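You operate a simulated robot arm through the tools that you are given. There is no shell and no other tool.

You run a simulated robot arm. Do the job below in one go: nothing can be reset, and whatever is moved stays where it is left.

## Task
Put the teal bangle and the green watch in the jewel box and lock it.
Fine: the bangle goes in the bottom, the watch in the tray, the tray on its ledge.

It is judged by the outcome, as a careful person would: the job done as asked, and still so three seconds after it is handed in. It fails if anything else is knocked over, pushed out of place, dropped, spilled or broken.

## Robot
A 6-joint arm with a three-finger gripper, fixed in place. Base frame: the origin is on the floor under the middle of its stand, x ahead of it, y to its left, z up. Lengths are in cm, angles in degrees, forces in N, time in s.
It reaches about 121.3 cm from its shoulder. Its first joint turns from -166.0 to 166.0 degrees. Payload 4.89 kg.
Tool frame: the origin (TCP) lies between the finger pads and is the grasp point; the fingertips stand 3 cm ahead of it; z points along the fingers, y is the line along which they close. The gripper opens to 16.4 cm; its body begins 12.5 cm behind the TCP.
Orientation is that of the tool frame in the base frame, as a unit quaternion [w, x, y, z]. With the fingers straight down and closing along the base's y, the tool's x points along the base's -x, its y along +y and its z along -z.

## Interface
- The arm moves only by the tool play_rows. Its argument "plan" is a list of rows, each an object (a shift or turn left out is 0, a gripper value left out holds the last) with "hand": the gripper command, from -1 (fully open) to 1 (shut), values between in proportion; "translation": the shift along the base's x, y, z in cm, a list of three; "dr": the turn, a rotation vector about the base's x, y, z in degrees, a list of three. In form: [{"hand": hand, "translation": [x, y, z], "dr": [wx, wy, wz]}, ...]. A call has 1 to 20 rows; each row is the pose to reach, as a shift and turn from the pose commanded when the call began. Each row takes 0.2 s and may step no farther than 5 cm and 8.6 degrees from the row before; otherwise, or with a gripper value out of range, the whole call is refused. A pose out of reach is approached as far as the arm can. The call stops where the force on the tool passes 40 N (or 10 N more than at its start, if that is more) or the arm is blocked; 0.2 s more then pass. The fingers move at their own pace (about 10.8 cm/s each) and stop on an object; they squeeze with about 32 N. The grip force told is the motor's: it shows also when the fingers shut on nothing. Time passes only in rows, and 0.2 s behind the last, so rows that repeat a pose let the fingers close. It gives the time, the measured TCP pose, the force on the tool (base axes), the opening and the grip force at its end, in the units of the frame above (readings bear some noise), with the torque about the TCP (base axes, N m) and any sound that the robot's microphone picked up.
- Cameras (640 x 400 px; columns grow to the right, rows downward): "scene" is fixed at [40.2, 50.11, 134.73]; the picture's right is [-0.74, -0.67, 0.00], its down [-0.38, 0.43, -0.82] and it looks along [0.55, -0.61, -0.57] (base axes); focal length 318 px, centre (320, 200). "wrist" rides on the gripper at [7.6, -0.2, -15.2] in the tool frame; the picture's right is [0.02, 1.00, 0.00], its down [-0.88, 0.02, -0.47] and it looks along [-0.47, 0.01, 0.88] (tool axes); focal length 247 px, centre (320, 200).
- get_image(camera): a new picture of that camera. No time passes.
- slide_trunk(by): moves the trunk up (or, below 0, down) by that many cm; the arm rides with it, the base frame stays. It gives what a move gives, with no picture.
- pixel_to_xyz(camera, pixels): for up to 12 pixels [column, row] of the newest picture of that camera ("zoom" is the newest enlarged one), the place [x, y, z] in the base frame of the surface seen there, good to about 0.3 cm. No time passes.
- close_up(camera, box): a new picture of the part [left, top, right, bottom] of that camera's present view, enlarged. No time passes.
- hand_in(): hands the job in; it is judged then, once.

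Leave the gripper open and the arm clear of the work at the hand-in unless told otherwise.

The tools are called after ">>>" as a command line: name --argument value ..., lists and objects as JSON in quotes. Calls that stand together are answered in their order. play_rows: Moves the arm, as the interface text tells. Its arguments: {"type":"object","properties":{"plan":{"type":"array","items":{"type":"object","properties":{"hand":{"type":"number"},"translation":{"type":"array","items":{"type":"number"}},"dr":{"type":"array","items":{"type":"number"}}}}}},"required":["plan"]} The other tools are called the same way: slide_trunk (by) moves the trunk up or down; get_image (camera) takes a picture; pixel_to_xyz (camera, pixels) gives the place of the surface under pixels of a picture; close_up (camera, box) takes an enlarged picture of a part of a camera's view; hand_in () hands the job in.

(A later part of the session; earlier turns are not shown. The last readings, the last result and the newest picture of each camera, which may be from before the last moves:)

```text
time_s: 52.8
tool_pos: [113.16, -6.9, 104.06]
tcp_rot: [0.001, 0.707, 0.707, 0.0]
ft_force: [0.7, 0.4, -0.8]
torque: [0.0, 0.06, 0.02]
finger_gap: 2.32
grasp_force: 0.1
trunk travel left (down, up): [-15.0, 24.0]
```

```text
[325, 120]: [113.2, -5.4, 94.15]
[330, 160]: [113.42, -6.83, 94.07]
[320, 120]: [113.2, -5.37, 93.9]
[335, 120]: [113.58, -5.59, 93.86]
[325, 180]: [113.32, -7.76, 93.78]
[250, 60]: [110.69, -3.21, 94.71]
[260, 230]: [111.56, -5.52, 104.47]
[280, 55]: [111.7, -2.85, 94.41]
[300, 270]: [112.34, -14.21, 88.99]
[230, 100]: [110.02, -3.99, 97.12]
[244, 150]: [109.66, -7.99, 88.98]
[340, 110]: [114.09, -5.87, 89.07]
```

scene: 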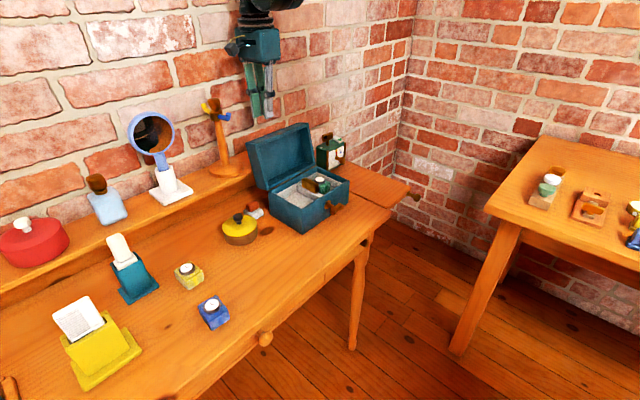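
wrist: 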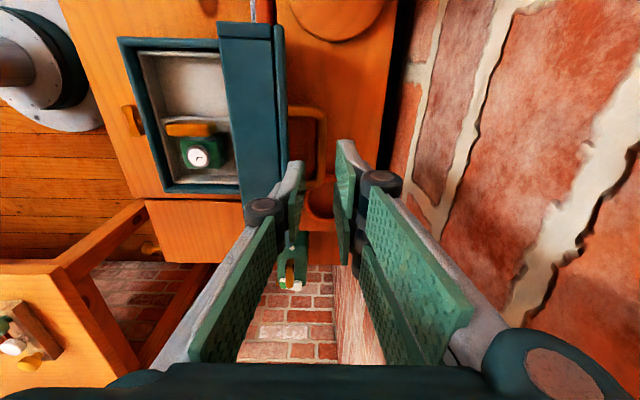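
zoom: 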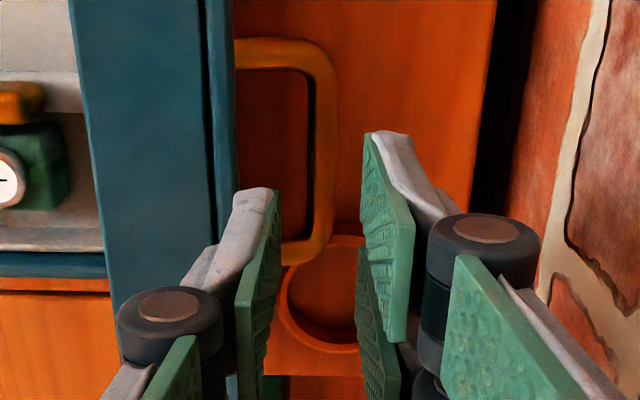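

The bar is +0.15 in x from the TCP. I shift and lower 9.4 cm so that the single finger goes down inside the loop and the pair outside.

>>> play_rows --plan '[{"translation": [0.15, 0, -2]}, {"translation": [0.15, 0, -4.5]}, {"translation": [0.15, 0, -6.5]}, {"translation": [0.15, 0, -8]}, {"translation": [0.15, 0, -9]}, {"translation": [0.15, 0, -9.4]}, {"translation": [0.15, 0, -9.4]}]'

>>> get_image --camera "wrist"

>>> close_up --camera "scene" --box '[220, 40, 360, 200]'

```text
time_s: 54.1
tool_pos: [113.23, -6.79, 95.4]
tcp_rot: [-0.001, 0.707, 0.707, 0.0]
ft_force: [11.2, 0.5, 24.5]
torque: [-0.12, 1.38, -0.23]
finger_gap: 1.65
grasp_force: 0.0
trunk travel left (down, up): [-15.0, 24.0]
stopped in row 6: the force on the tool passed its limit at 45 N (the readings are from after the stop); the commanded pose is now the measured one
```

```text
taken
```

wrist: 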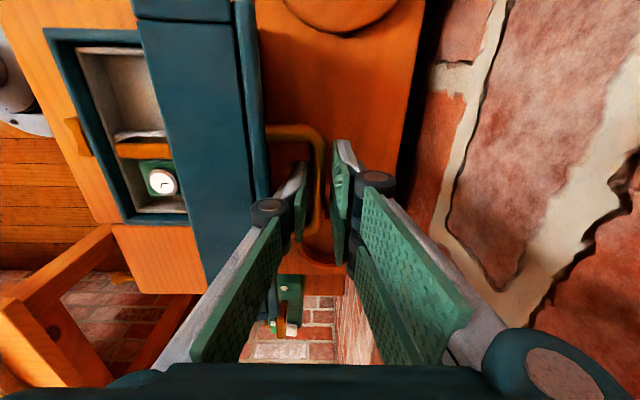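

```text
2.50 times, centred on (290, 120) of scene
```

zoom: 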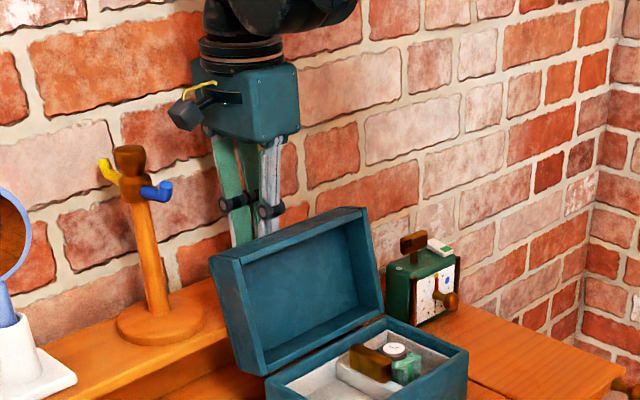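

Stopped by 24 N: the inner finger's knuckle touches the lid's top edge at (268,210). Tips are already below the bar. I go up 0.5 to unload, then narrow the fingers to the bar, which also draws the knuckle away from the lid.

>>> play_rows --plan '[{"translation": [0.1, 0, 0.3]}, {"translation": [0.15, 0, 0.5]}, {"hand": 0.78, "translation": [0.15, 0, 0.5]}, {"hand": 0.84, "translation": [0.15, 0, 0.5]}, {"hand": 0.84, "translation": [0.15, 0, 0.5]}]'

>>> close_up --camera "wrist" --box '[220, 110, 420, 310]'

```text
time_s: 55.3
tool_pos: [113.54, -6.87, 95.5]
tcp_rot: [-0.001, 0.708, 0.707, 0.001]
ft_force: [-14.4, 0.7, -10.3]
torque: [0.14, 0.25, -0.26]
finger_gap: 2.01
grasp_force: 8.7
trunk travel left (down, up): [-15.0, 24.0]
```

```text
2.00 times, centred on (320, 210) of wrist
```

zoom: 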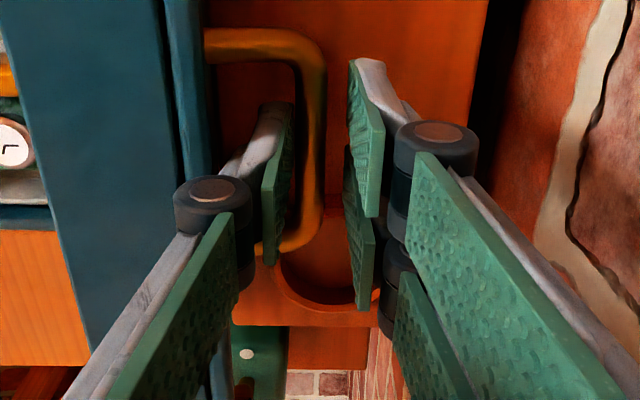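

The inner finger presses the bar while the outer pair is still ~1 cm away (force −14 N in x). I shift −0.45 in x to centre on the bar.

>>> play_rows --plan '[{"hand": 0.84, "translation": [-0.2, 0, 0]}, {"translation": [-0.4, 0, 0]}, {"translation": [-0.5, 0, 0]}, {"translation": [-0.5, 0, 0]}]'

>>> close_up --camera "wrist" --box '[220, 110, 420, 310]'

```text
time_s: 56.3
tool_pos: [113.03, -6.76, 95.51]
tcp_rot: [-0.001, 0.707, 0.707, 0.0]
ft_force: [-0.3, -2.3, -0.3]
torque: [0.0, 0.13, -0.01]
finger_gap: 1.31
grasp_force: 0.1
trunk travel left (down, up): [-15.0, 24.0]
```

```text
2.00 times, centred on (320, 210) of wrist
```

zoom: 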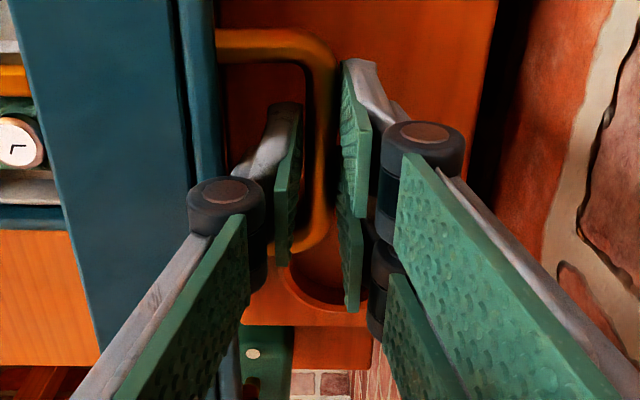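

Now the bar is loosely captured (gap 1.31, no force). I lower another 0.5 cm for a better hold and watch the force.

>>> play_rows --plan '[{"translation": [0, 0, -0.25]}, {"translation": [0, 0, -0.5]}, {"translation": [0, 0, -0.5]}]'

```text
time_s: 57.1
tool_pos: [112.84, -6.8, 95.05]
tcp_rot: [-0.001, 0.707, 0.707, -0.001]
ft_force: [10.2, -2.1, 13.6]
torque: [0.04, 0.57, -0.2]
finger_gap: 1.21
grasp_force: 0.1
trunk travel left (down, up): [-15.0, 24.0]
```

Knuckle touches again at z≈95.05, so I work at z≈95.25. Now I start the closing arc about the hinge (102.5, 84.4), with the gripper turning along with the lid: first 24°.

>>> play_rows --plan '[{"hand": 0.84, "translation": [0.1, 0, 0.25]}, {"translation": [-0.58, 0, 0.79], "dr": [0, -3, 0]}, {"translation": [-1.19, 0, 1.29], "dr": [0, -6, 0]}, {"translation": [-2.49, 0, 2.2], "dr": [0, -12, 0]}, {"translation": [-3.87, 0, 2.96], "dr": [0, -18, 0]}, {"translation": [-5.32, 0, 3.58], "dr": [0, -24, 0]}, {"translation": [-5.32, 0, 3.58], "dr": [0, -24, 0]}]'

>>> close_up --camera "wrist" --box '[220, 110, 420, 310]'

>>> close_up --camera "scene" --box '[220, 30, 360, 230]'

```text
time_s: 58.7
tool_pos: [107.67, -6.71, 98.62]
tcp_rot: [0.148, 0.691, 0.692, 0.148]
ft_force: [-1.2, 0.3, 5.3]
torque: [-0.05, 0.34, -0.11]
finger_gap: 1.22
grasp_force: 0.0
trunk travel left (down, up): [-15.0, 24.0]
```

```text
2.00 times, centred on (320, 210) of wrist
```

zoom: 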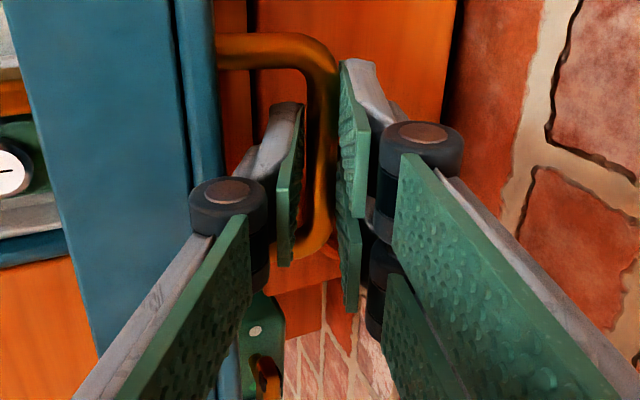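

```text
2.00 times, centred on (290, 130) of scene
```

zoom: 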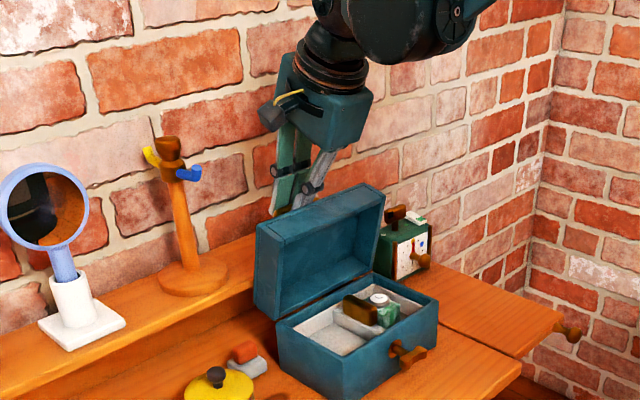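

The lid follows nicely, with small forces (5 N). I continue the arc by another 36°.

>>> play_rows --plan '[{"translation": [-1.51, 0, 0.5], "dr": [0, -6, 0]}, {"translation": [-3.06, 0, 0.82], "dr": [0, -12, 0]}, {"translation": [-4.64, 0, 0.96], "dr": [0, -18, 0]}, {"translation": [-6.22, 0, 0.93], "dr": [0, -24, 0]}, {"translation": [-7.79, 0, 0.74], "dr": [0, -30, 0]}, {"translation": [-9.33, 0, 0.4], "dr": [0, -36, 0]}, {"translation": [-9.33, 0, 0.4], "dr": [0, -36, 0]}]'

>>> close_up --camera "wrist" --box '[220, 110, 420, 310]'

>>> close_up --camera "scene" --box '[220, 30, 380, 230]'

```text
time_s: 60.3
tool_pos: [98.47, -7.02, 99.0]
tcp_rot: [0.355, 0.612, 0.612, 0.354]
ft_force: [-1.4, 3.9, -0.8]
torque: [0.13, 0.2, -0.05]
finger_gap: 1.35
grasp_force: 0.8
trunk travel left (down, up): [-15.0, 24.0]
```

```text
2.00 times, centred on (320, 210) of wrist
```

zoom: 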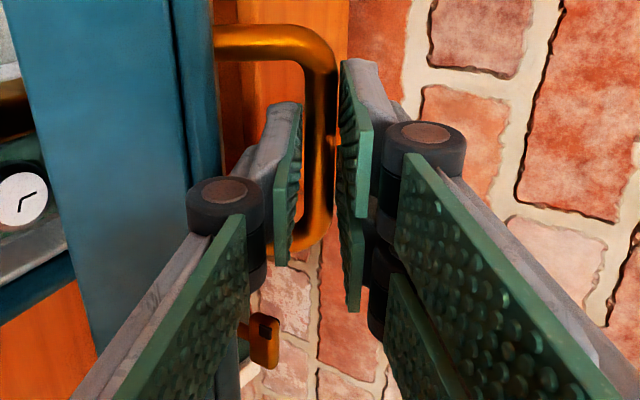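

```text
2.00 times, centred on (300, 130) of scene
```

zoom: 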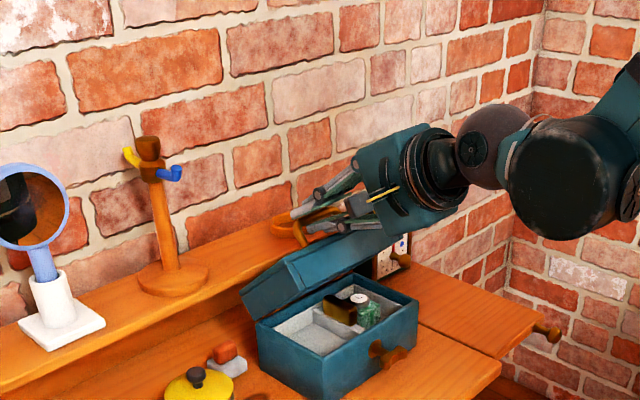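

Lid is now ~42° above closed. I continue 24° more.

>>> play_rows --plan '[{"translation": [-1.5, 0, -0.51], "dr": [0, -6, 0]}, {"translation": [-2.93, 0, -1.18], "dr": [0, -12, 0]}, {"translation": [-4.28, 0, -1.99], "dr": [0, -18, 0]}, {"translation": [-5.55, 0, -2.94], "dr": [0, -24, 0]}, {"translation": [-5.55, 0, -2.94], "dr": [0, -24, 0]}]'

>>> close_up --camera "wrist" --box '[220, 110, 420, 310]'

>>> close_up --camera "scene" --box '[220, 60, 420, 240]'

```text
time_s: 61.5
tool_pos: [94.11, -6.9, 98.02]
tcp_rot: [0.472, 0.526, 0.526, 0.473]
ft_force: [0.1, 3.2, -11.5]
torque: [0.35, 0.93, -0.01]
finger_gap: 1.75
grasp_force: 5.0
out of reach, approached as far as the arm can: row 4, 5
trunk travel left (down, up): [-15.0, 24.0]
```

```text
2.00 times, centred on (320, 210) of wrist
```

zoom: 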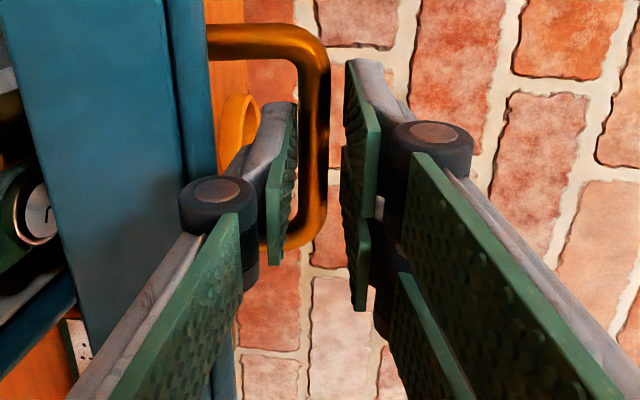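

```text
2.22 times, centred on (320, 150) of scene
```

zoom: 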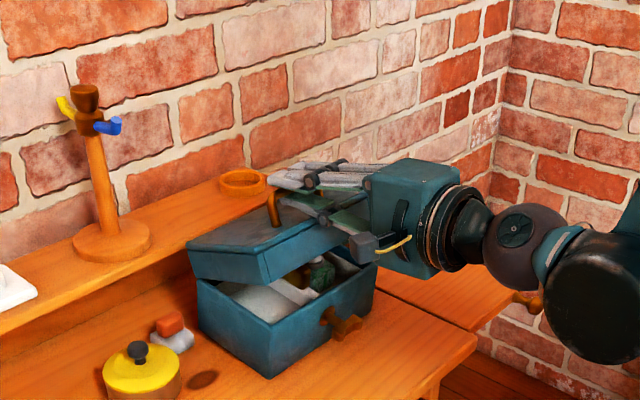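

The lid is ~25–30° above closed and hangs gently on the inner finger; the arm says it can't reach lower/closer here. The trunk can bring the whole arm down, which continues closing with the bar sliding between the fingers. I try −1 cm first.

>>> slide_trunk --by -1

>>> get_image --camera "wrist"

>>> close_up --camera "scene" --box '[260, 100, 380, 230]'

```text
time_s: 62.1
tool_pos: [94.21, -7.15, 97.04]
tcp_rot: [0.472, 0.526, 0.526, 0.473]
ft_force: [4.5, -2.0, -7.7]
torque: [0.15, 0.29, 0.0]
finger_gap: 1.67
grasp_force: 4.2
trunk travel left (down, up): [-14.0, 25.0]
```

```text
taken
```

wrist: 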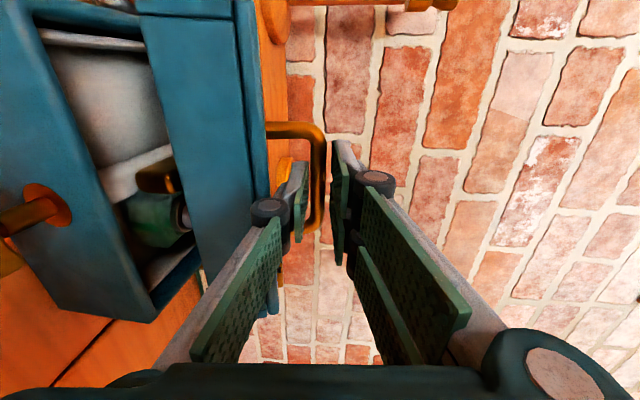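

```text
3.08 times, centred on (320, 165) of scene
```

zoom: 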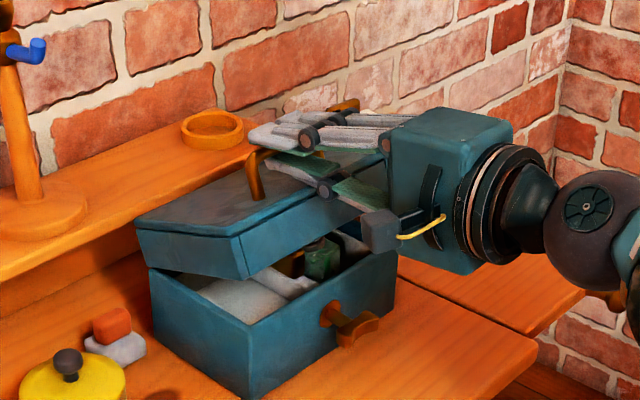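

Works: lid came down with only ~8 N. I continue with the trunk another −1.5 cm.

>>> slide_trunk --by -1.5

>>> get_image --camera "wrist"

>>> close_up --camera "scene" --box '[260, 100, 380, 230]'

```text
time_s: 62.7
tool_pos: [94.19, -6.97, 95.53]
tcp_rot: [0.473, 0.526, 0.526, 0.472]
ft_force: [0.5, 0.2, -3.1]
torque: [0.04, 0.04, 0.02]
finger_gap: 1.44
grasp_force: 0.9
trunk travel left (down, up): [-12.5, 26.5]
```

```text
taken
```

wrist: 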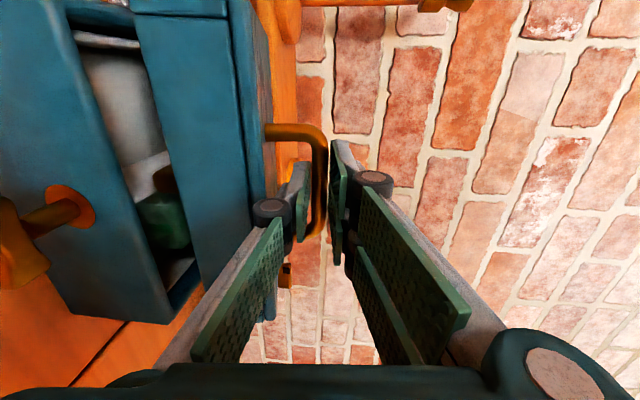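

```text
3.08 times, centred on (320, 165) of scene
```

zoom: 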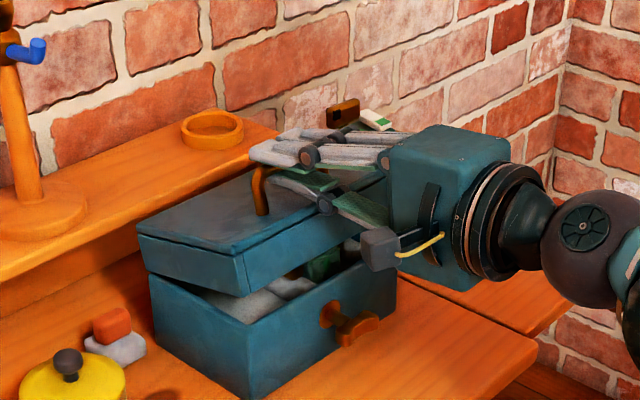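

Lid keeps closing, force ~3 N. Another −1.5 cm.

>>> slide_trunk --by -1.5

>>> get_image --camera "wrist"

>>> close_up --camera "scene" --box '[260, 100, 380, 230]'

```text
time_s: 63.4
tool_pos: [94.25, -6.99, 94.11]
tcp_rot: [0.472, 0.526, 0.527, 0.473]
ft_force: [1.0, 0.0, -2.8]
torque: [0.04, 0.0, -0.03]
finger_gap: 1.41
grasp_force: 0.7
trunk travel left (down, up): [-11.0, 28.0]
```

```text
taken
```

wrist: 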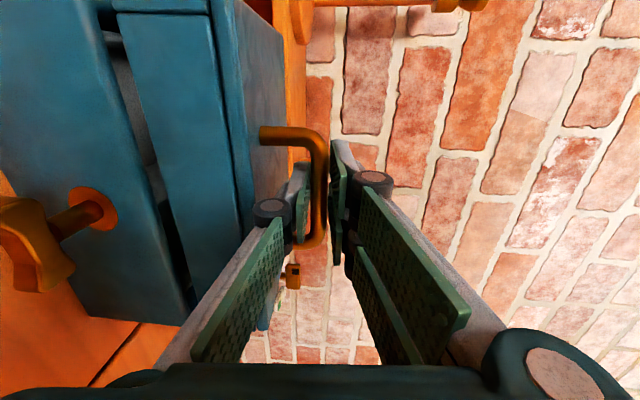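

```text
3.08 times, centred on (320, 165) of scene
```

zoom: 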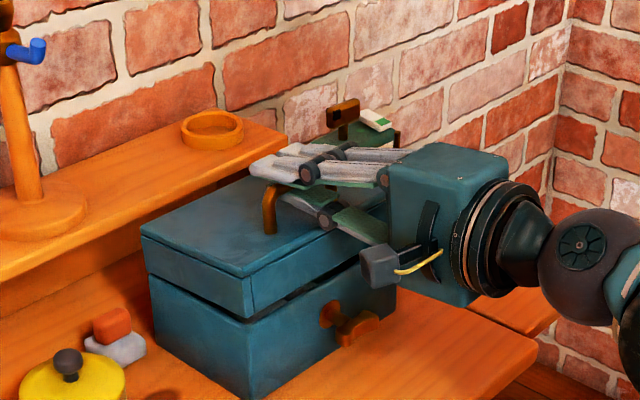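

Lid is nearly shut. Another −1 cm.

>>> slide_trunk --by -1

>>> close_up --camera "wrist" --box '[0, 0, 400, 400]'

>>> close_up --camera "scene" --box '[260, 120, 370, 230]'

```text
time_s: 63.9
tool_pos: [94.17, -7.01, 93.17]
tcp_rot: [0.473, 0.526, 0.526, 0.473]
ft_force: [0.5, 0.5, -2.7]
torque: [0.01, 0.04, 0.02]
finger_gap: 1.39
grasp_force: 0.4
trunk travel left (down, up): [-10.0, 29.0]
```

```text
1.00 times, centred on (200, 200) of wrist (not enlarged: the box is as wide or as high as the picture)
```

zoom: 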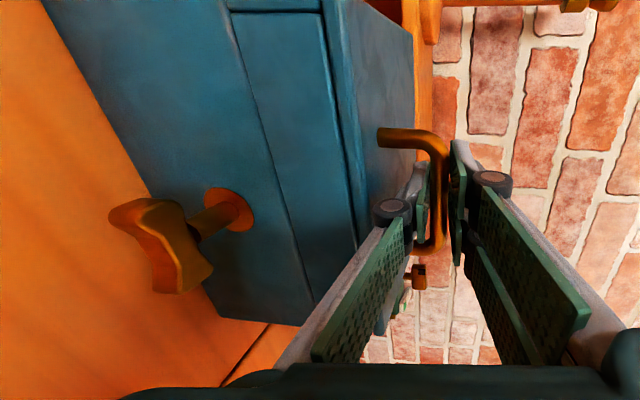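

```text
3.64 times, centred on (315, 175) of scene
```

zoom: 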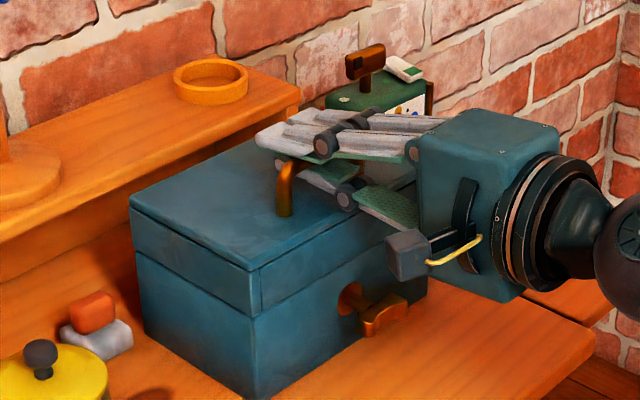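

The lid looks shut; ~3 N of its weight may still hang on the finger. I go −0.4 more and look at the force.

>>> slide_trunk --by -0.4

>>> close_up --camera "scene" --box '[270, 150, 350, 230]'

```text
time_s: 64.5
tool_pos: [94.05, -6.91, 92.68]
tcp_rot: [0.473, 0.526, 0.526, 0.473]
ft_force: [-1.1, 0.1, 4.8]
torque: [0.15, 0.05, -0.03]
finger_gap: 1.51
grasp_force: 2.2
trunk travel left (down, up): [-9.6, 29.4]
```

```text
5.00 times, centred on (310, 190) of scene
```

zoom: 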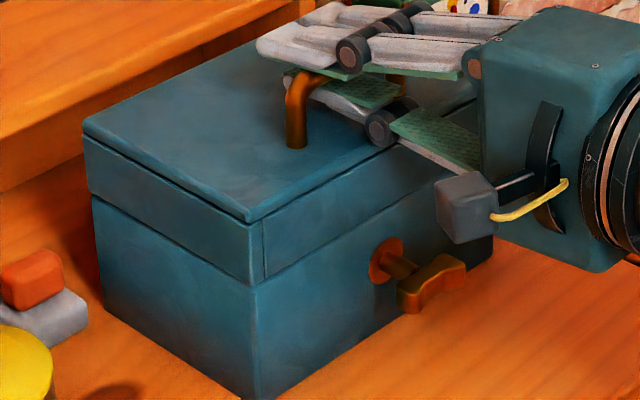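

The lid is fully down (finger now presses +5 N). I open the fingers to ~3 cm to free the bar, and try a small pull-back in −x of 1 cm to test the reach.

>>> play_rows --plan '[{"hand": 0.75}, {"hand": 0.64}, {"hand": 0.64}]'

>>> get_image --camera "wrist"

>>> close_up --camera "scene" --box '[270, 130, 370, 230]'

```text
time_s: 65.3
tool_pos: [94.18, -6.95, 92.76]
tcp_rot: [0.473, 0.526, 0.526, 0.472]
ft_force: [1.0, 0.7, 13.6]
torque: [0.02, 0.44, -0.02]
finger_gap: 2.4
grasp_force: 0.1
trunk travel left (down, up): [-9.6, 29.4]
```

```text
taken
```

wrist: 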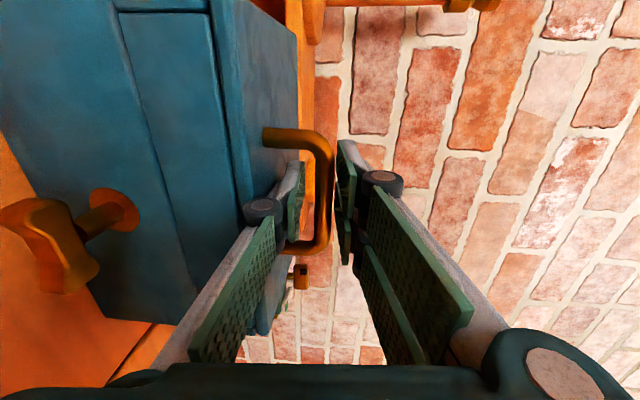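

```text
4.00 times, centred on (320, 180) of scene
```

zoom: 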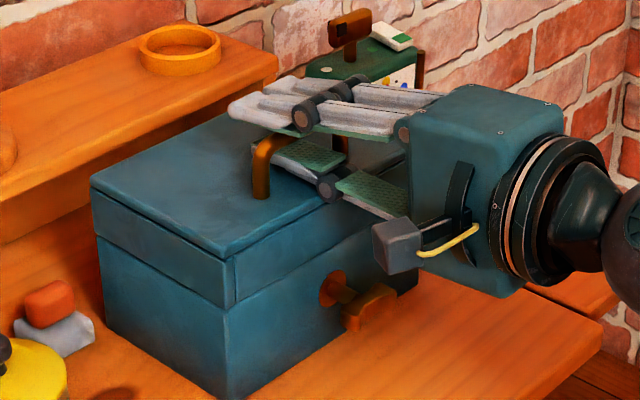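

The lower knuckle touches the lid top (13 N), so I narrow to ~2.2 cm and test pulling back 1 cm in −x.

>>> play_rows --plan '[{"hand": 0.74}, {"hand": 0.74, "translation": [-0.5, 0, 0]}, {"translation": [-1, 0, 0]}, {"translation": [-1, 0, 0]}]'

```text
time_s: 66.3
tool_pos: [93.77, -7.23, 93.07]
tcp_rot: [0.473, 0.526, 0.526, 0.472]
ft_force: [1.1, -0.4, -0.4]
torque: [0.0, -0.01, 0.0]
finger_gap: 2.13
grasp_force: 0.0
out of reach, approached as far as the arm can: row 2, 3, 4
trunk travel left (down, up): [-9.6, 29.4]
```

Out of reach that way at this pitch: the wrist would come too near the shoulder. Tilting the gripper downward about the bar gives more room. First I narrow the fingers to 1.6 cm and check what the commanded pose is (zero move).

>>> play_rows --plan '[{"hand": 0.8, "translation": [0, 0, 0]}, {"translation": [0, 0, 0]}]'

>>> get_image --camera "wrist"

```text
time_s: 66.9
tool_pos: [93.62, -7.07, 93.07]
tcp_rot: [0.472, 0.527, 0.527, 0.472]
ft_force: [-0.4, 0.0, -1.4]
torque: [0.01, 0.0, 0.02]
finger_gap: 1.64
grasp_force: 0.2
trunk travel left (down, up): [-9.6, 29.4]
```

```text
taken
```

wrist: 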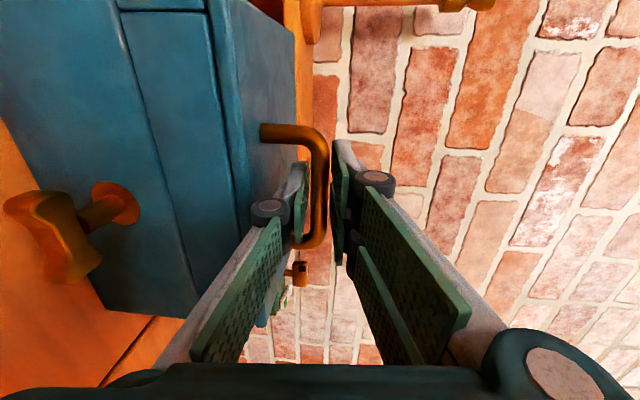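

Good: the commanded pose is the reached one. I measure the bar and lid top to plan the exit.

>>> pixel_to_xyz --camera "wrist" --pixels '[[318, 155], [320, 220], [270, 132], [260, 140], [285, 110], [250, 60], [245, 160], [300, 175], [340, 155], [268, 210], [120, 205], [40, 235]]'

>>> close_up --camera "wrist" --box '[220, 100, 400, 280]'

```text
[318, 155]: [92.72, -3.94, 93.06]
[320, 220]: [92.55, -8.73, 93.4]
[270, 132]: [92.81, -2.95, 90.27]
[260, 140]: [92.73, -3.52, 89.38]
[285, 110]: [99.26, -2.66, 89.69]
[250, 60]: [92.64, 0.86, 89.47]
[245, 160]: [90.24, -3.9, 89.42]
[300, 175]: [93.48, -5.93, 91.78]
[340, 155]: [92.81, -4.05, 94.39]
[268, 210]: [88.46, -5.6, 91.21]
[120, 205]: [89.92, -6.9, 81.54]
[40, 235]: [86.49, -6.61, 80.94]
```

```text
2.22 times, centred on (310, 190) of wrist
```

zoom: 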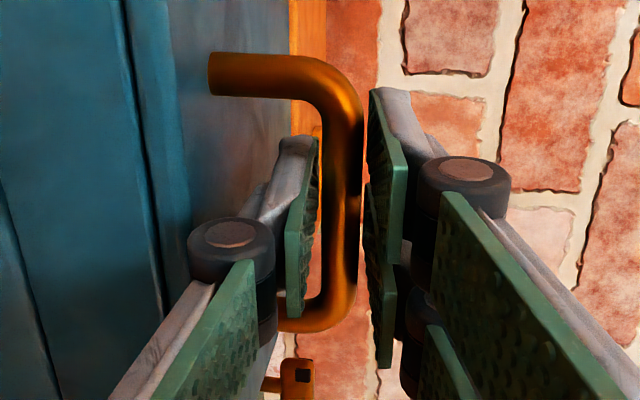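

Bar is at (92.6, 93.2), lid top z≈89.4. I tilt downward while pulling back along the bar, in small coordinated steps (16° and 2.2 cm first).

>>> play_rows --plan '[{"hand": 0.8, "translation": [-0.51, 0, 0.03], "dr": [0, 4, 0]}, {"translation": [-1.0, 0, 0.11], "dr": [0, 8, 0]}, {"translation": [-1.58, 0, 0.28], "dr": [0, 12, 0]}, {"translation": [-2.21, 0, 0.58], "dr": [0, 16, 0]}, {"translation": [-2.21, 0, 0.58], "dr": [0, 16, 0]}]'

>>> get_image --camera "wrist"

>>> close_up --camera "scene" --box '[270, 130, 370, 230]'

```text
time_s: 68.1
tool_pos: [91.61, -7.11, 93.65]
tcp_rot: [0.394, 0.587, 0.586, 0.395]
ft_force: [-0.2, -0.7, -0.6]
torque: [-0.05, 0.01, -0.01]
finger_gap: 1.64
grasp_force: 0.0
trunk travel left (down, up): [-9.6, 29.4]
```

```text
taken
```

wrist: 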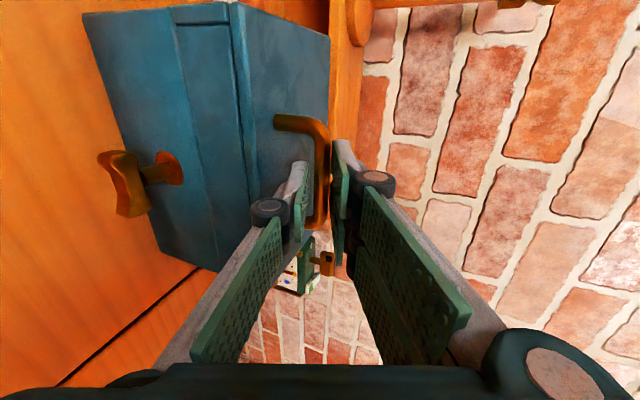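

```text
4.00 times, centred on (320, 180) of scene
```

zoom: 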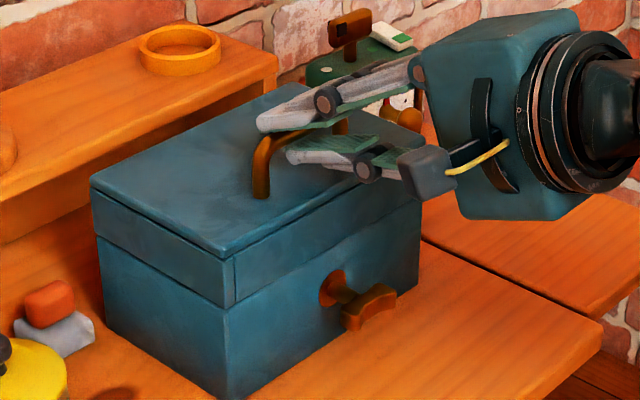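

No force, the lid stays shut. I continue backing out along the same line.

>>> play_rows --plan '[{"translation": [-0.69, 0, 0.43], "dr": [0, 4, 0]}, {"translation": [-1.31, 0, 0.95], "dr": [0, 8, 0]}, {"translation": [-2.04, 0, 1.68], "dr": [0, 12, 0]}, {"translation": [-2.83, 0, 2.63], "dr": [0, 16, 0]}, {"translation": [-4.84, 0, 4.9], "dr": [0, 20, 0]}, {"translation": [-7.5, 0, 8], "dr": [0, 24, 0]}, {"translation": [-7.5, 0, 8], "dr": [0, 24, 0]}]'

>>> get_image --camera "wrist"

>>> close_up --camera "scene" --box '[250, 110, 370, 230]'

```text
time_s: 69.7
tool_pos: [84.14, -7.08, 102.01]
tcp_rot: [0.264, 0.656, 0.656, 0.264]
ft_force: [0.1, -0.1, 0.1]
torque: [0.0, 0.02, -0.01]
finger_gap: 1.62
grasp_force: 0.0
trunk travel left (down, up): [-9.6, 29.4]
```

```text
taken
```

wrist: 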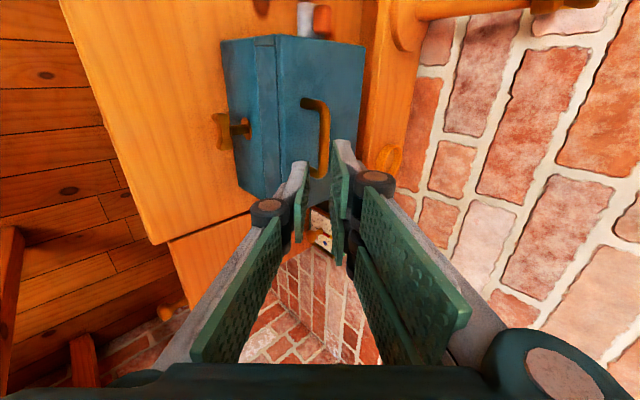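

```text
3.33 times, centred on (310, 170) of scene
```

zoom: 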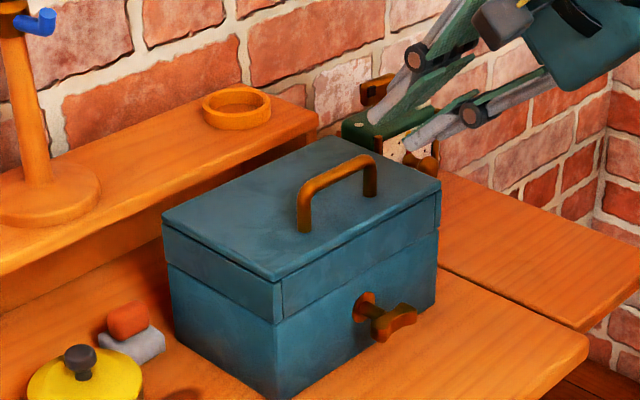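

The lid is shut. Now the wing knob on the front. I zoom in to measure its exact position and look for marks.

>>> close_up --camera "scene" --box '[300, 170, 360, 230]'

>>> pixel_to_xyz --camera "zoom" --pixels '[[170, 210], [200, 205], [250, 215], [260, 250], [340, 200], [370, 190], [300, 225], [300, 210], [280, 240], [355, 210], [260, 215], [170, 170]]'

>>> close_up --camera "wrist" --box '[200, 30, 380, 210]'

```text
6.67 times, centred on (330, 200) of scene
```

zoom: 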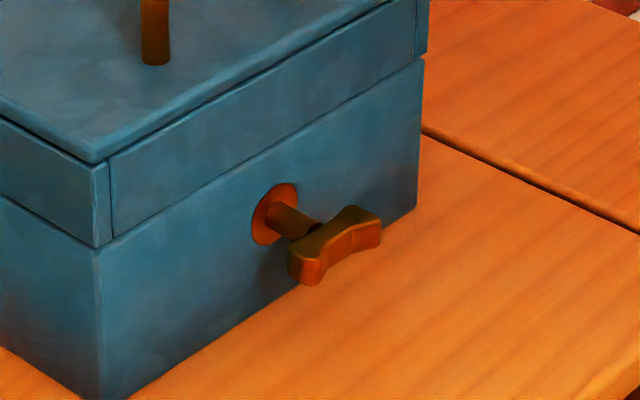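

```text
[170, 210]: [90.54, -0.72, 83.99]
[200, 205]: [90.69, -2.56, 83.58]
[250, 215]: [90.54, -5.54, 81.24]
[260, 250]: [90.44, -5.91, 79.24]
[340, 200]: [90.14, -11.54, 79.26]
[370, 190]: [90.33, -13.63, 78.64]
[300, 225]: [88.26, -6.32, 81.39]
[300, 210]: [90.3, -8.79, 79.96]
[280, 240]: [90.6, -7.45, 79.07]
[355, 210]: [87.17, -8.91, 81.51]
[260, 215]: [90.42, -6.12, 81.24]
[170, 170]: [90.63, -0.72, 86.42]
```

```text
2.22 times, centred on (290, 120) of wrist
```

zoom: 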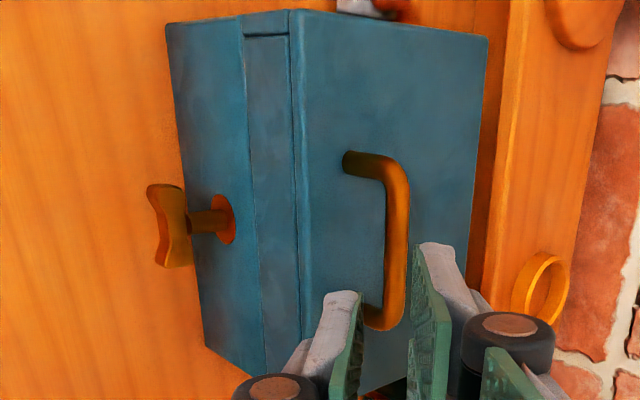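

The box front now reads x≈90.5 (it was 88.9), so the box slid back about 1.6 cm while closing the lid. I measure its pose again carefully.

>>> close_up --camera "scene" --box '[260, 150, 360, 240]'

>>> pixel_to_xyz --camera "zoom" --pixels '[[100, 180], [180, 230], [220, 240], [140, 150], [120, 220], [300, 230], [480, 130], [500, 160], [250, 260], [345, 200], [400, 240], [90, 150]]'

>>> pixel_to_xyz --camera "wrist" --pixels '[[241, 120], [225, 130], [248, 130], [280, 60], [340, 80], [300, 170], [262, 80], [262, 150], [230, 60], [245, 180], [355, 60], [320, 120]]'

```text
4.44 times, centred on (310, 195) of scene
```

zoom: 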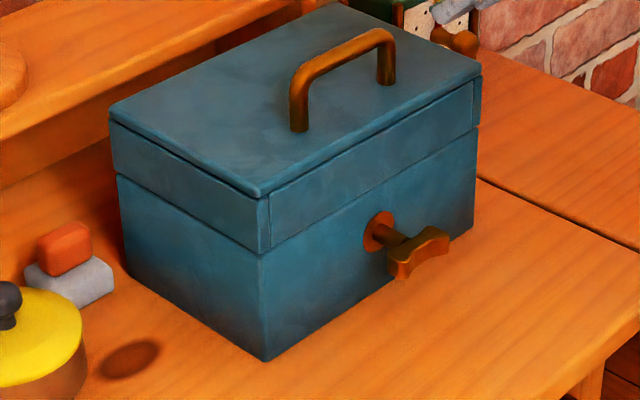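

```text
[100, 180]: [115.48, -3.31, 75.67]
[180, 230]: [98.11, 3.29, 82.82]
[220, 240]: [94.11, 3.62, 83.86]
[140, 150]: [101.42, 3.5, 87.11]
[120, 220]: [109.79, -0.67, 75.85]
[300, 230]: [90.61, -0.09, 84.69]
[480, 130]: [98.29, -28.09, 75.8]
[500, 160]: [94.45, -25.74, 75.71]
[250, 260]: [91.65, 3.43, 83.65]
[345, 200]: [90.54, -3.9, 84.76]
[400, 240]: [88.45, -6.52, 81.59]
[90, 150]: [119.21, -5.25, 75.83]
```

```text
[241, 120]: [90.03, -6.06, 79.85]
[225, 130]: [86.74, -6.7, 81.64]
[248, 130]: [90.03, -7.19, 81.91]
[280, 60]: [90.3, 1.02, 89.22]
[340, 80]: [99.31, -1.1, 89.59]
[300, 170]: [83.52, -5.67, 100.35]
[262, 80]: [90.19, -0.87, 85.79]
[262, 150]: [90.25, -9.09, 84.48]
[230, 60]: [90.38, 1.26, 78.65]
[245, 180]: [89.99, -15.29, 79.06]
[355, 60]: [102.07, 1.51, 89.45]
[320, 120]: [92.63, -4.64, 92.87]
```

The box moved +1.5 cm in x (y unchanged); I may draw it back by the knob later. Now I measure the wing knob precisely from both cameras.

>>> close_up --camera "wrist" --box '[190, 90, 290, 170]'

>>> pixel_to_xyz --camera "zoom" --pixels '[[140, 120], [165, 130], [190, 135], [150, 250], [170, 270], [200, 255], [150, 195], [180, 195], [215, 190], [260, 180], [300, 180], [185, 160]]'

>>> close_up --camera "scene" --box '[330, 185, 370, 225]'

>>> pixel_to_xyz --camera "zoom" --pixels '[[170, 200], [200, 260], [250, 270], [300, 240], [350, 200], [220, 220], [280, 190], [330, 160], [200, 235], [360, 180], [150, 170], [250, 230]]'

```text
5.00 times, centred on (240, 130) of wrist
```

zoom: 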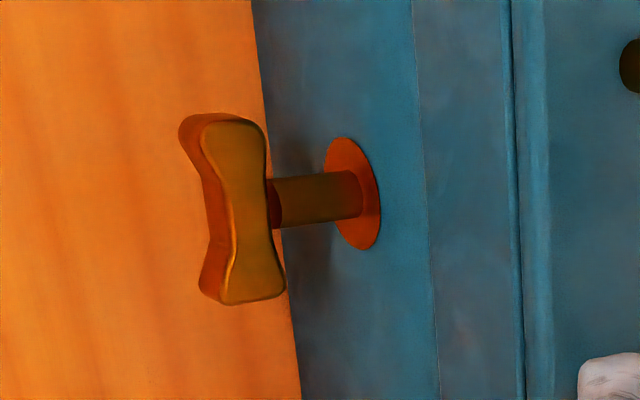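

```text
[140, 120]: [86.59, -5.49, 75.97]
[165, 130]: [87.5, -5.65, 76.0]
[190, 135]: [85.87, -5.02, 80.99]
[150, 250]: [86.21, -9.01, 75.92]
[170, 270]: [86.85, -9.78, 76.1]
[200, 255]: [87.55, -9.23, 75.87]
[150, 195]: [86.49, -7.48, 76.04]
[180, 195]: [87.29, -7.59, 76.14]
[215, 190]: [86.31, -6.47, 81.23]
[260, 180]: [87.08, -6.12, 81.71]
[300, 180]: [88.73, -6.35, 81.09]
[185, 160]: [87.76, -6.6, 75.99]
```

```text
10.00 times, centred on (350, 205) of scene
```

zoom: 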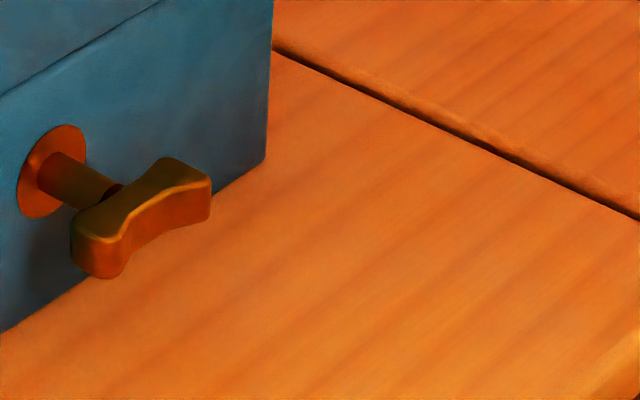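

```text
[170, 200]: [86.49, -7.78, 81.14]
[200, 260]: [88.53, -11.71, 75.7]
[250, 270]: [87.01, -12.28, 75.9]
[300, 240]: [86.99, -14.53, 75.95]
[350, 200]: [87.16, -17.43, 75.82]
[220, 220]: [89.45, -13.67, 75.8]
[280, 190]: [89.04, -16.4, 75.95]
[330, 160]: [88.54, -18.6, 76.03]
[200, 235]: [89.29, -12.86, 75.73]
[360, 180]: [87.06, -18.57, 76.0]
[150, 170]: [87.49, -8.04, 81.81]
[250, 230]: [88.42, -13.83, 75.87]
```

>>> pixel_to_xyz --camera "zoom" --pixels '[[167, 161], [206, 184], [206, 213], [80, 215], [115, 240], [105, 272], [140, 200], [75, 245], [60, 190], [80, 185], [160, 225], [110, 225]]'

```text
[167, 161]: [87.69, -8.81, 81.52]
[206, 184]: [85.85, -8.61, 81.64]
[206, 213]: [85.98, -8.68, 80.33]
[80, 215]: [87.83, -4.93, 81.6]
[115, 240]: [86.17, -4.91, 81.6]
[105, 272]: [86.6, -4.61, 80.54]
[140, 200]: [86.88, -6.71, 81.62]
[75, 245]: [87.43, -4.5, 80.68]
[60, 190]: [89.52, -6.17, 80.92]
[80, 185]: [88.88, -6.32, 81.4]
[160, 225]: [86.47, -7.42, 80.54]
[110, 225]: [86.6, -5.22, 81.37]
```

Wing: x 85.9–87.8, y −8.9…−4.4, z 80.3–81.6, turning about (y −6.65, z 80.95). Plan: with the gripper pointing down and closing along y, press one wing end down to start it turning, then close the fingers on it to bring it upright. First I bring the gripper back to pointing straight down.

>>> play_rows --plan '[{"hand": 0.5, "translation": [-0.7, 0, 0.5], "dr": [0, 7.3, 0]}, {"translation": [-1.4, 0, 1], "dr": [0, 14.6, 0]}, {"translation": [-2.1, 0, 1.5], "dr": [0, 21.9, 0]}, {"translation": [-2.8, 0, 2], "dr": [0, 29.2, 0]}, {"translation": [-3.5, 0, 2.5], "dr": [0, 36.5, 0]}, {"translation": [-4.2, 0, 3], "dr": [0, 43.8, 0]}, {"translation": [-4.2, 0, 3], "dr": [0, 43.8, 0]}]'

>>> play_rows --plan '[{"hand": 0.2, "dr": [0, 0, 8.2]}, {"dr": [0, 0, 16.4]}, {"dr": [0, 0, 24.6]}, {"dr": [0, 0, 32.8]}, {"dr": [0, 0, 41]}, {"dr": [0, 0, 49.2]}, {"dr": [0, 0, 57.4]}, {"dr": [0, 0, 65.6]}, {"dr": [0, 0, 73.8]}, {"dr": [0, 0, 82]}, {"dr": [0, 0, 90]}, {"dr": [0, 0, 90]}]'

>>> get_image --camera "wrist"

>>> get_image --camera "scene"

```text
time_s: 71.3
tool_pos: [79.6, -7.08, 104.71]
tcp_rot: [0.0, 0.707, 0.707, 0.001]
ft_force: [-0.3, 0.7, 0.1]
torque: [-0.01, 0.07, 0.0]
finger_gap: 4.07
grasp_force: 0.1
trunk travel left (down, up): [-9.6, 29.4]
```

```text
time_s: 73.9
tool_pos: [79.74, -7.01, 104.7]
tcp_rot: [0.0, 0.0, 1.0, 0.001]
ft_force: [-0.8, -0.3, 0.4]
torque: [0.02, -0.01, 0.01]
finger_gap: 6.55
grasp_force: 0.1
trunk travel left (down, up): [-9.6, 29.4]
```

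```text
taken
```

wrist: 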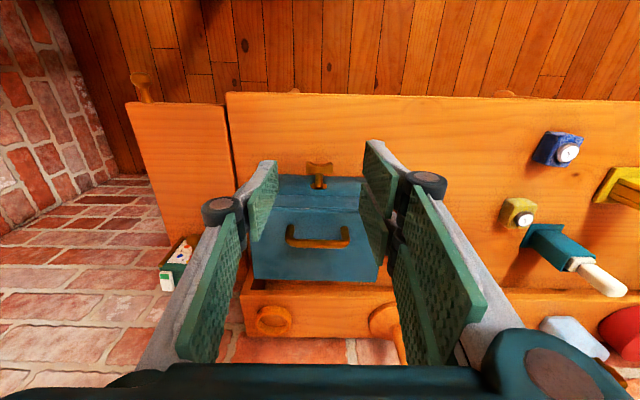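

```text
taken
```

scene: 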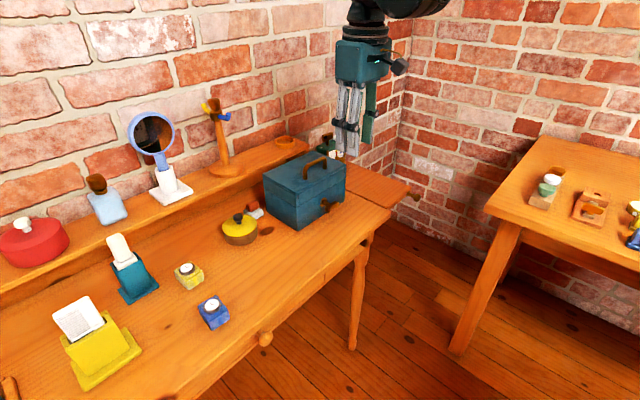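

All other items are in place. I open to 7 cm and move so that the single (−y) finger is above the knob's −y end: TCP (86.6, −4.35, 88).

>>> play_rows --plan '[{"hand": 0.146, "translation": [1.5, 0.6, -3.5]}, {"translation": [3.0, 1.2, -7]}, {"translation": [4.5, 1.8, -10.5]}, {"translation": [6.0, 2.4, -14]}, {"translation": [6.86, 2.65, -16.7]}, {"translation": [6.86, 2.65, -16.7]}]'

>>> get_image --camera "wrist"

>>> close_up --camera "scene" --box '[290, 120, 380, 230]'

```text
time_s: 75.3
tool_pos: [86.71, -4.51, 88.04]
tcp_rot: [0.0, 0.0, 1.0, 0.001]
ft_force: [0.7, 0.5, 0.3]
torque: [0.06, 0.05, -0.01]
finger_gap: 6.99
grasp_force: 0.1
trunk travel left (down, up): [-9.6, 29.4]
```

```text
taken
```

wrist: 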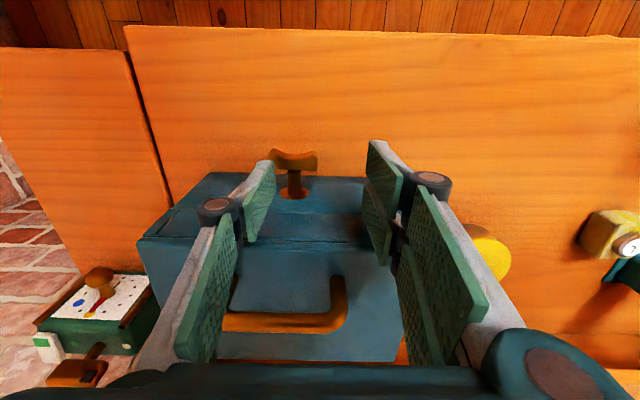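

```text
3.64 times, centred on (335, 175) of scene
```

zoom: 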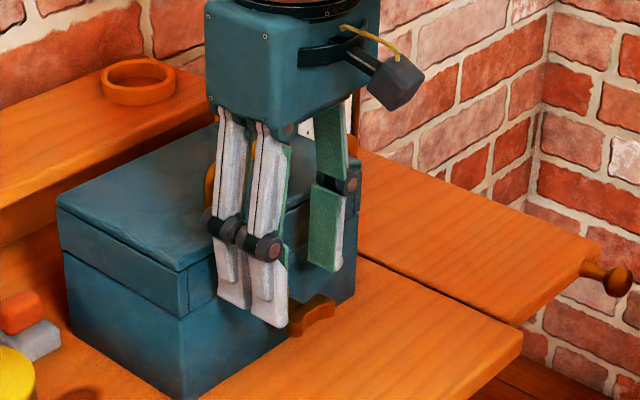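

The single finger is above the knob's −y end (270,160). I lower to just above it, then press down in small steps while watching force.

>>> play_rows --plan '[{"translation": [0, 0, -1.5]}, {"translation": [0, 0, -2.6]}, {"translation": [0, 0, -3.1]}, {"translation": [0, 0, -3.1]}]'

>>> get_image --camera "wrist"

>>> close_up --camera "scene" --box '[300, 150, 370, 230]'

```text
time_s: 76.3
tool_pos: [86.55, -4.43, 84.9]
tcp_rot: [0.0, -0.001, 1.0, 0.001]
ft_force: [-0.6, 0.1, -0.2]
torque: [0.01, -0.01, 0.0]
finger_gap: 7.01
grasp_force: 0.0
trunk travel left (down, up): [-9.6, 29.4]
```

```text
taken
```

wrist: 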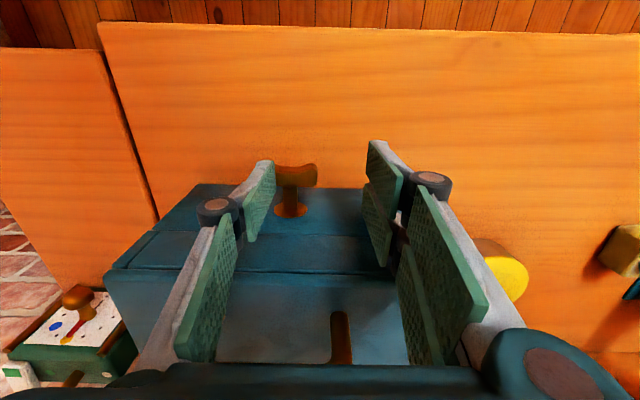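

```text
5.00 times, centred on (335, 190) of scene
```

zoom: 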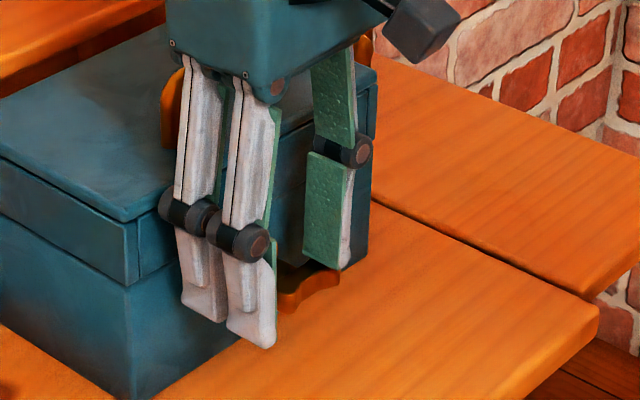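

The single finger is right above the wing's −y end. I press down 0.6 cm.

>>> play_rows --plan '[{"translation": [0, 0, -0.2]}, {"translation": [0, 0, -0.4]}, {"translation": [0, 0, -0.6]}, {"translation": [0, 0, -0.6]}]'

>>> close_up --camera "scene" --box '[320, 180, 370, 230]'

```text
time_s: 77.3
tool_pos: [86.53, -4.42, 84.43]
tcp_rot: [0.001, 0.002, 1.0, 0.001]
ft_force: [8.4, -8.3, 29.4]
torque: [-1.36, -0.38, 0.31]
finger_gap: 7.72
grasp_force: 6.9
trunk travel left (down, up): [-9.6, 29.4]
```

```text
8.00 times, centred on (345, 205) of scene
```

zoom: 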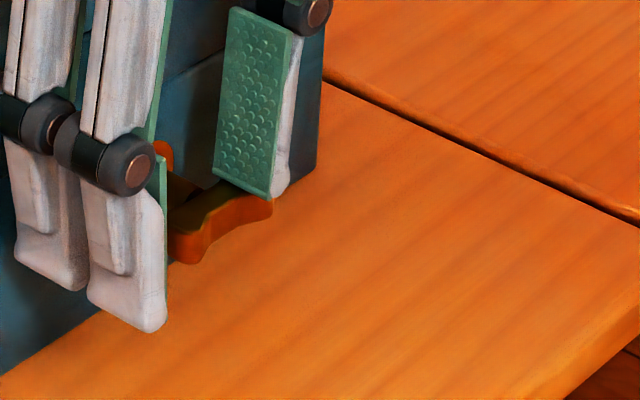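

29 N and no turning: that direction seems blocked. I go up and try the other way, pressing the +y end with the two-finger side (TCP y ≈ −8.95).

>>> play_rows --plan '[{"hand": 0.146, "translation": [0, 0, 1]}, {"translation": [0, 0, 4]}, {"translation": [0, -2, 4]}, {"translation": [0, -4.55, 4]}, {"translation": [0, -4.55, 2]}, {"translation": [0, -4.55, 0.9]}, {"translation": [0, -4.55, 0.9]}]'

>>> get_image --camera "wrist"

>>> close_up --camera "scene" --box '[310, 160, 370, 230]'

```text
time_s: 78.9
tool_pos: [86.61, -9.09, 85.1]
tcp_rot: [0.0, 0.0, 1.0, 0.0]
ft_force: [0.3, -1.3, -0.2]
torque: [0.02, 0.0, 0.02]
finger_gap: 7.01
grasp_force: 0.0
trunk travel left (down, up): [-9.6, 29.4]
```

```text
taken
```

wrist: 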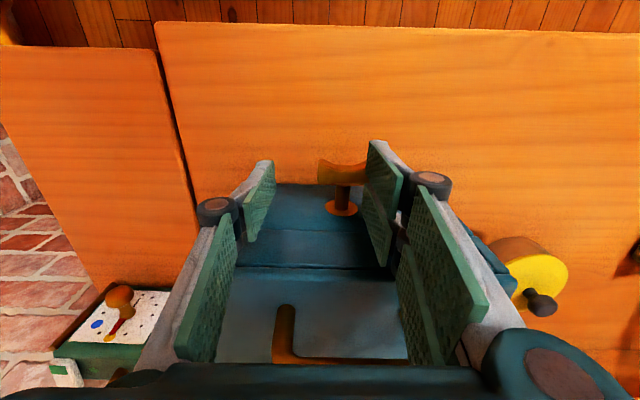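

```text
5.71 times, centred on (340, 195) of scene
```

zoom: 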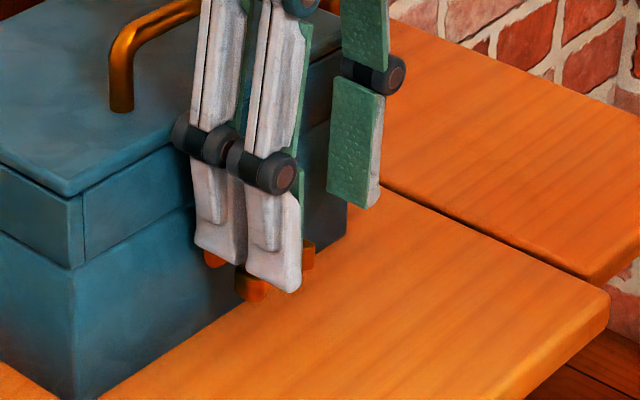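

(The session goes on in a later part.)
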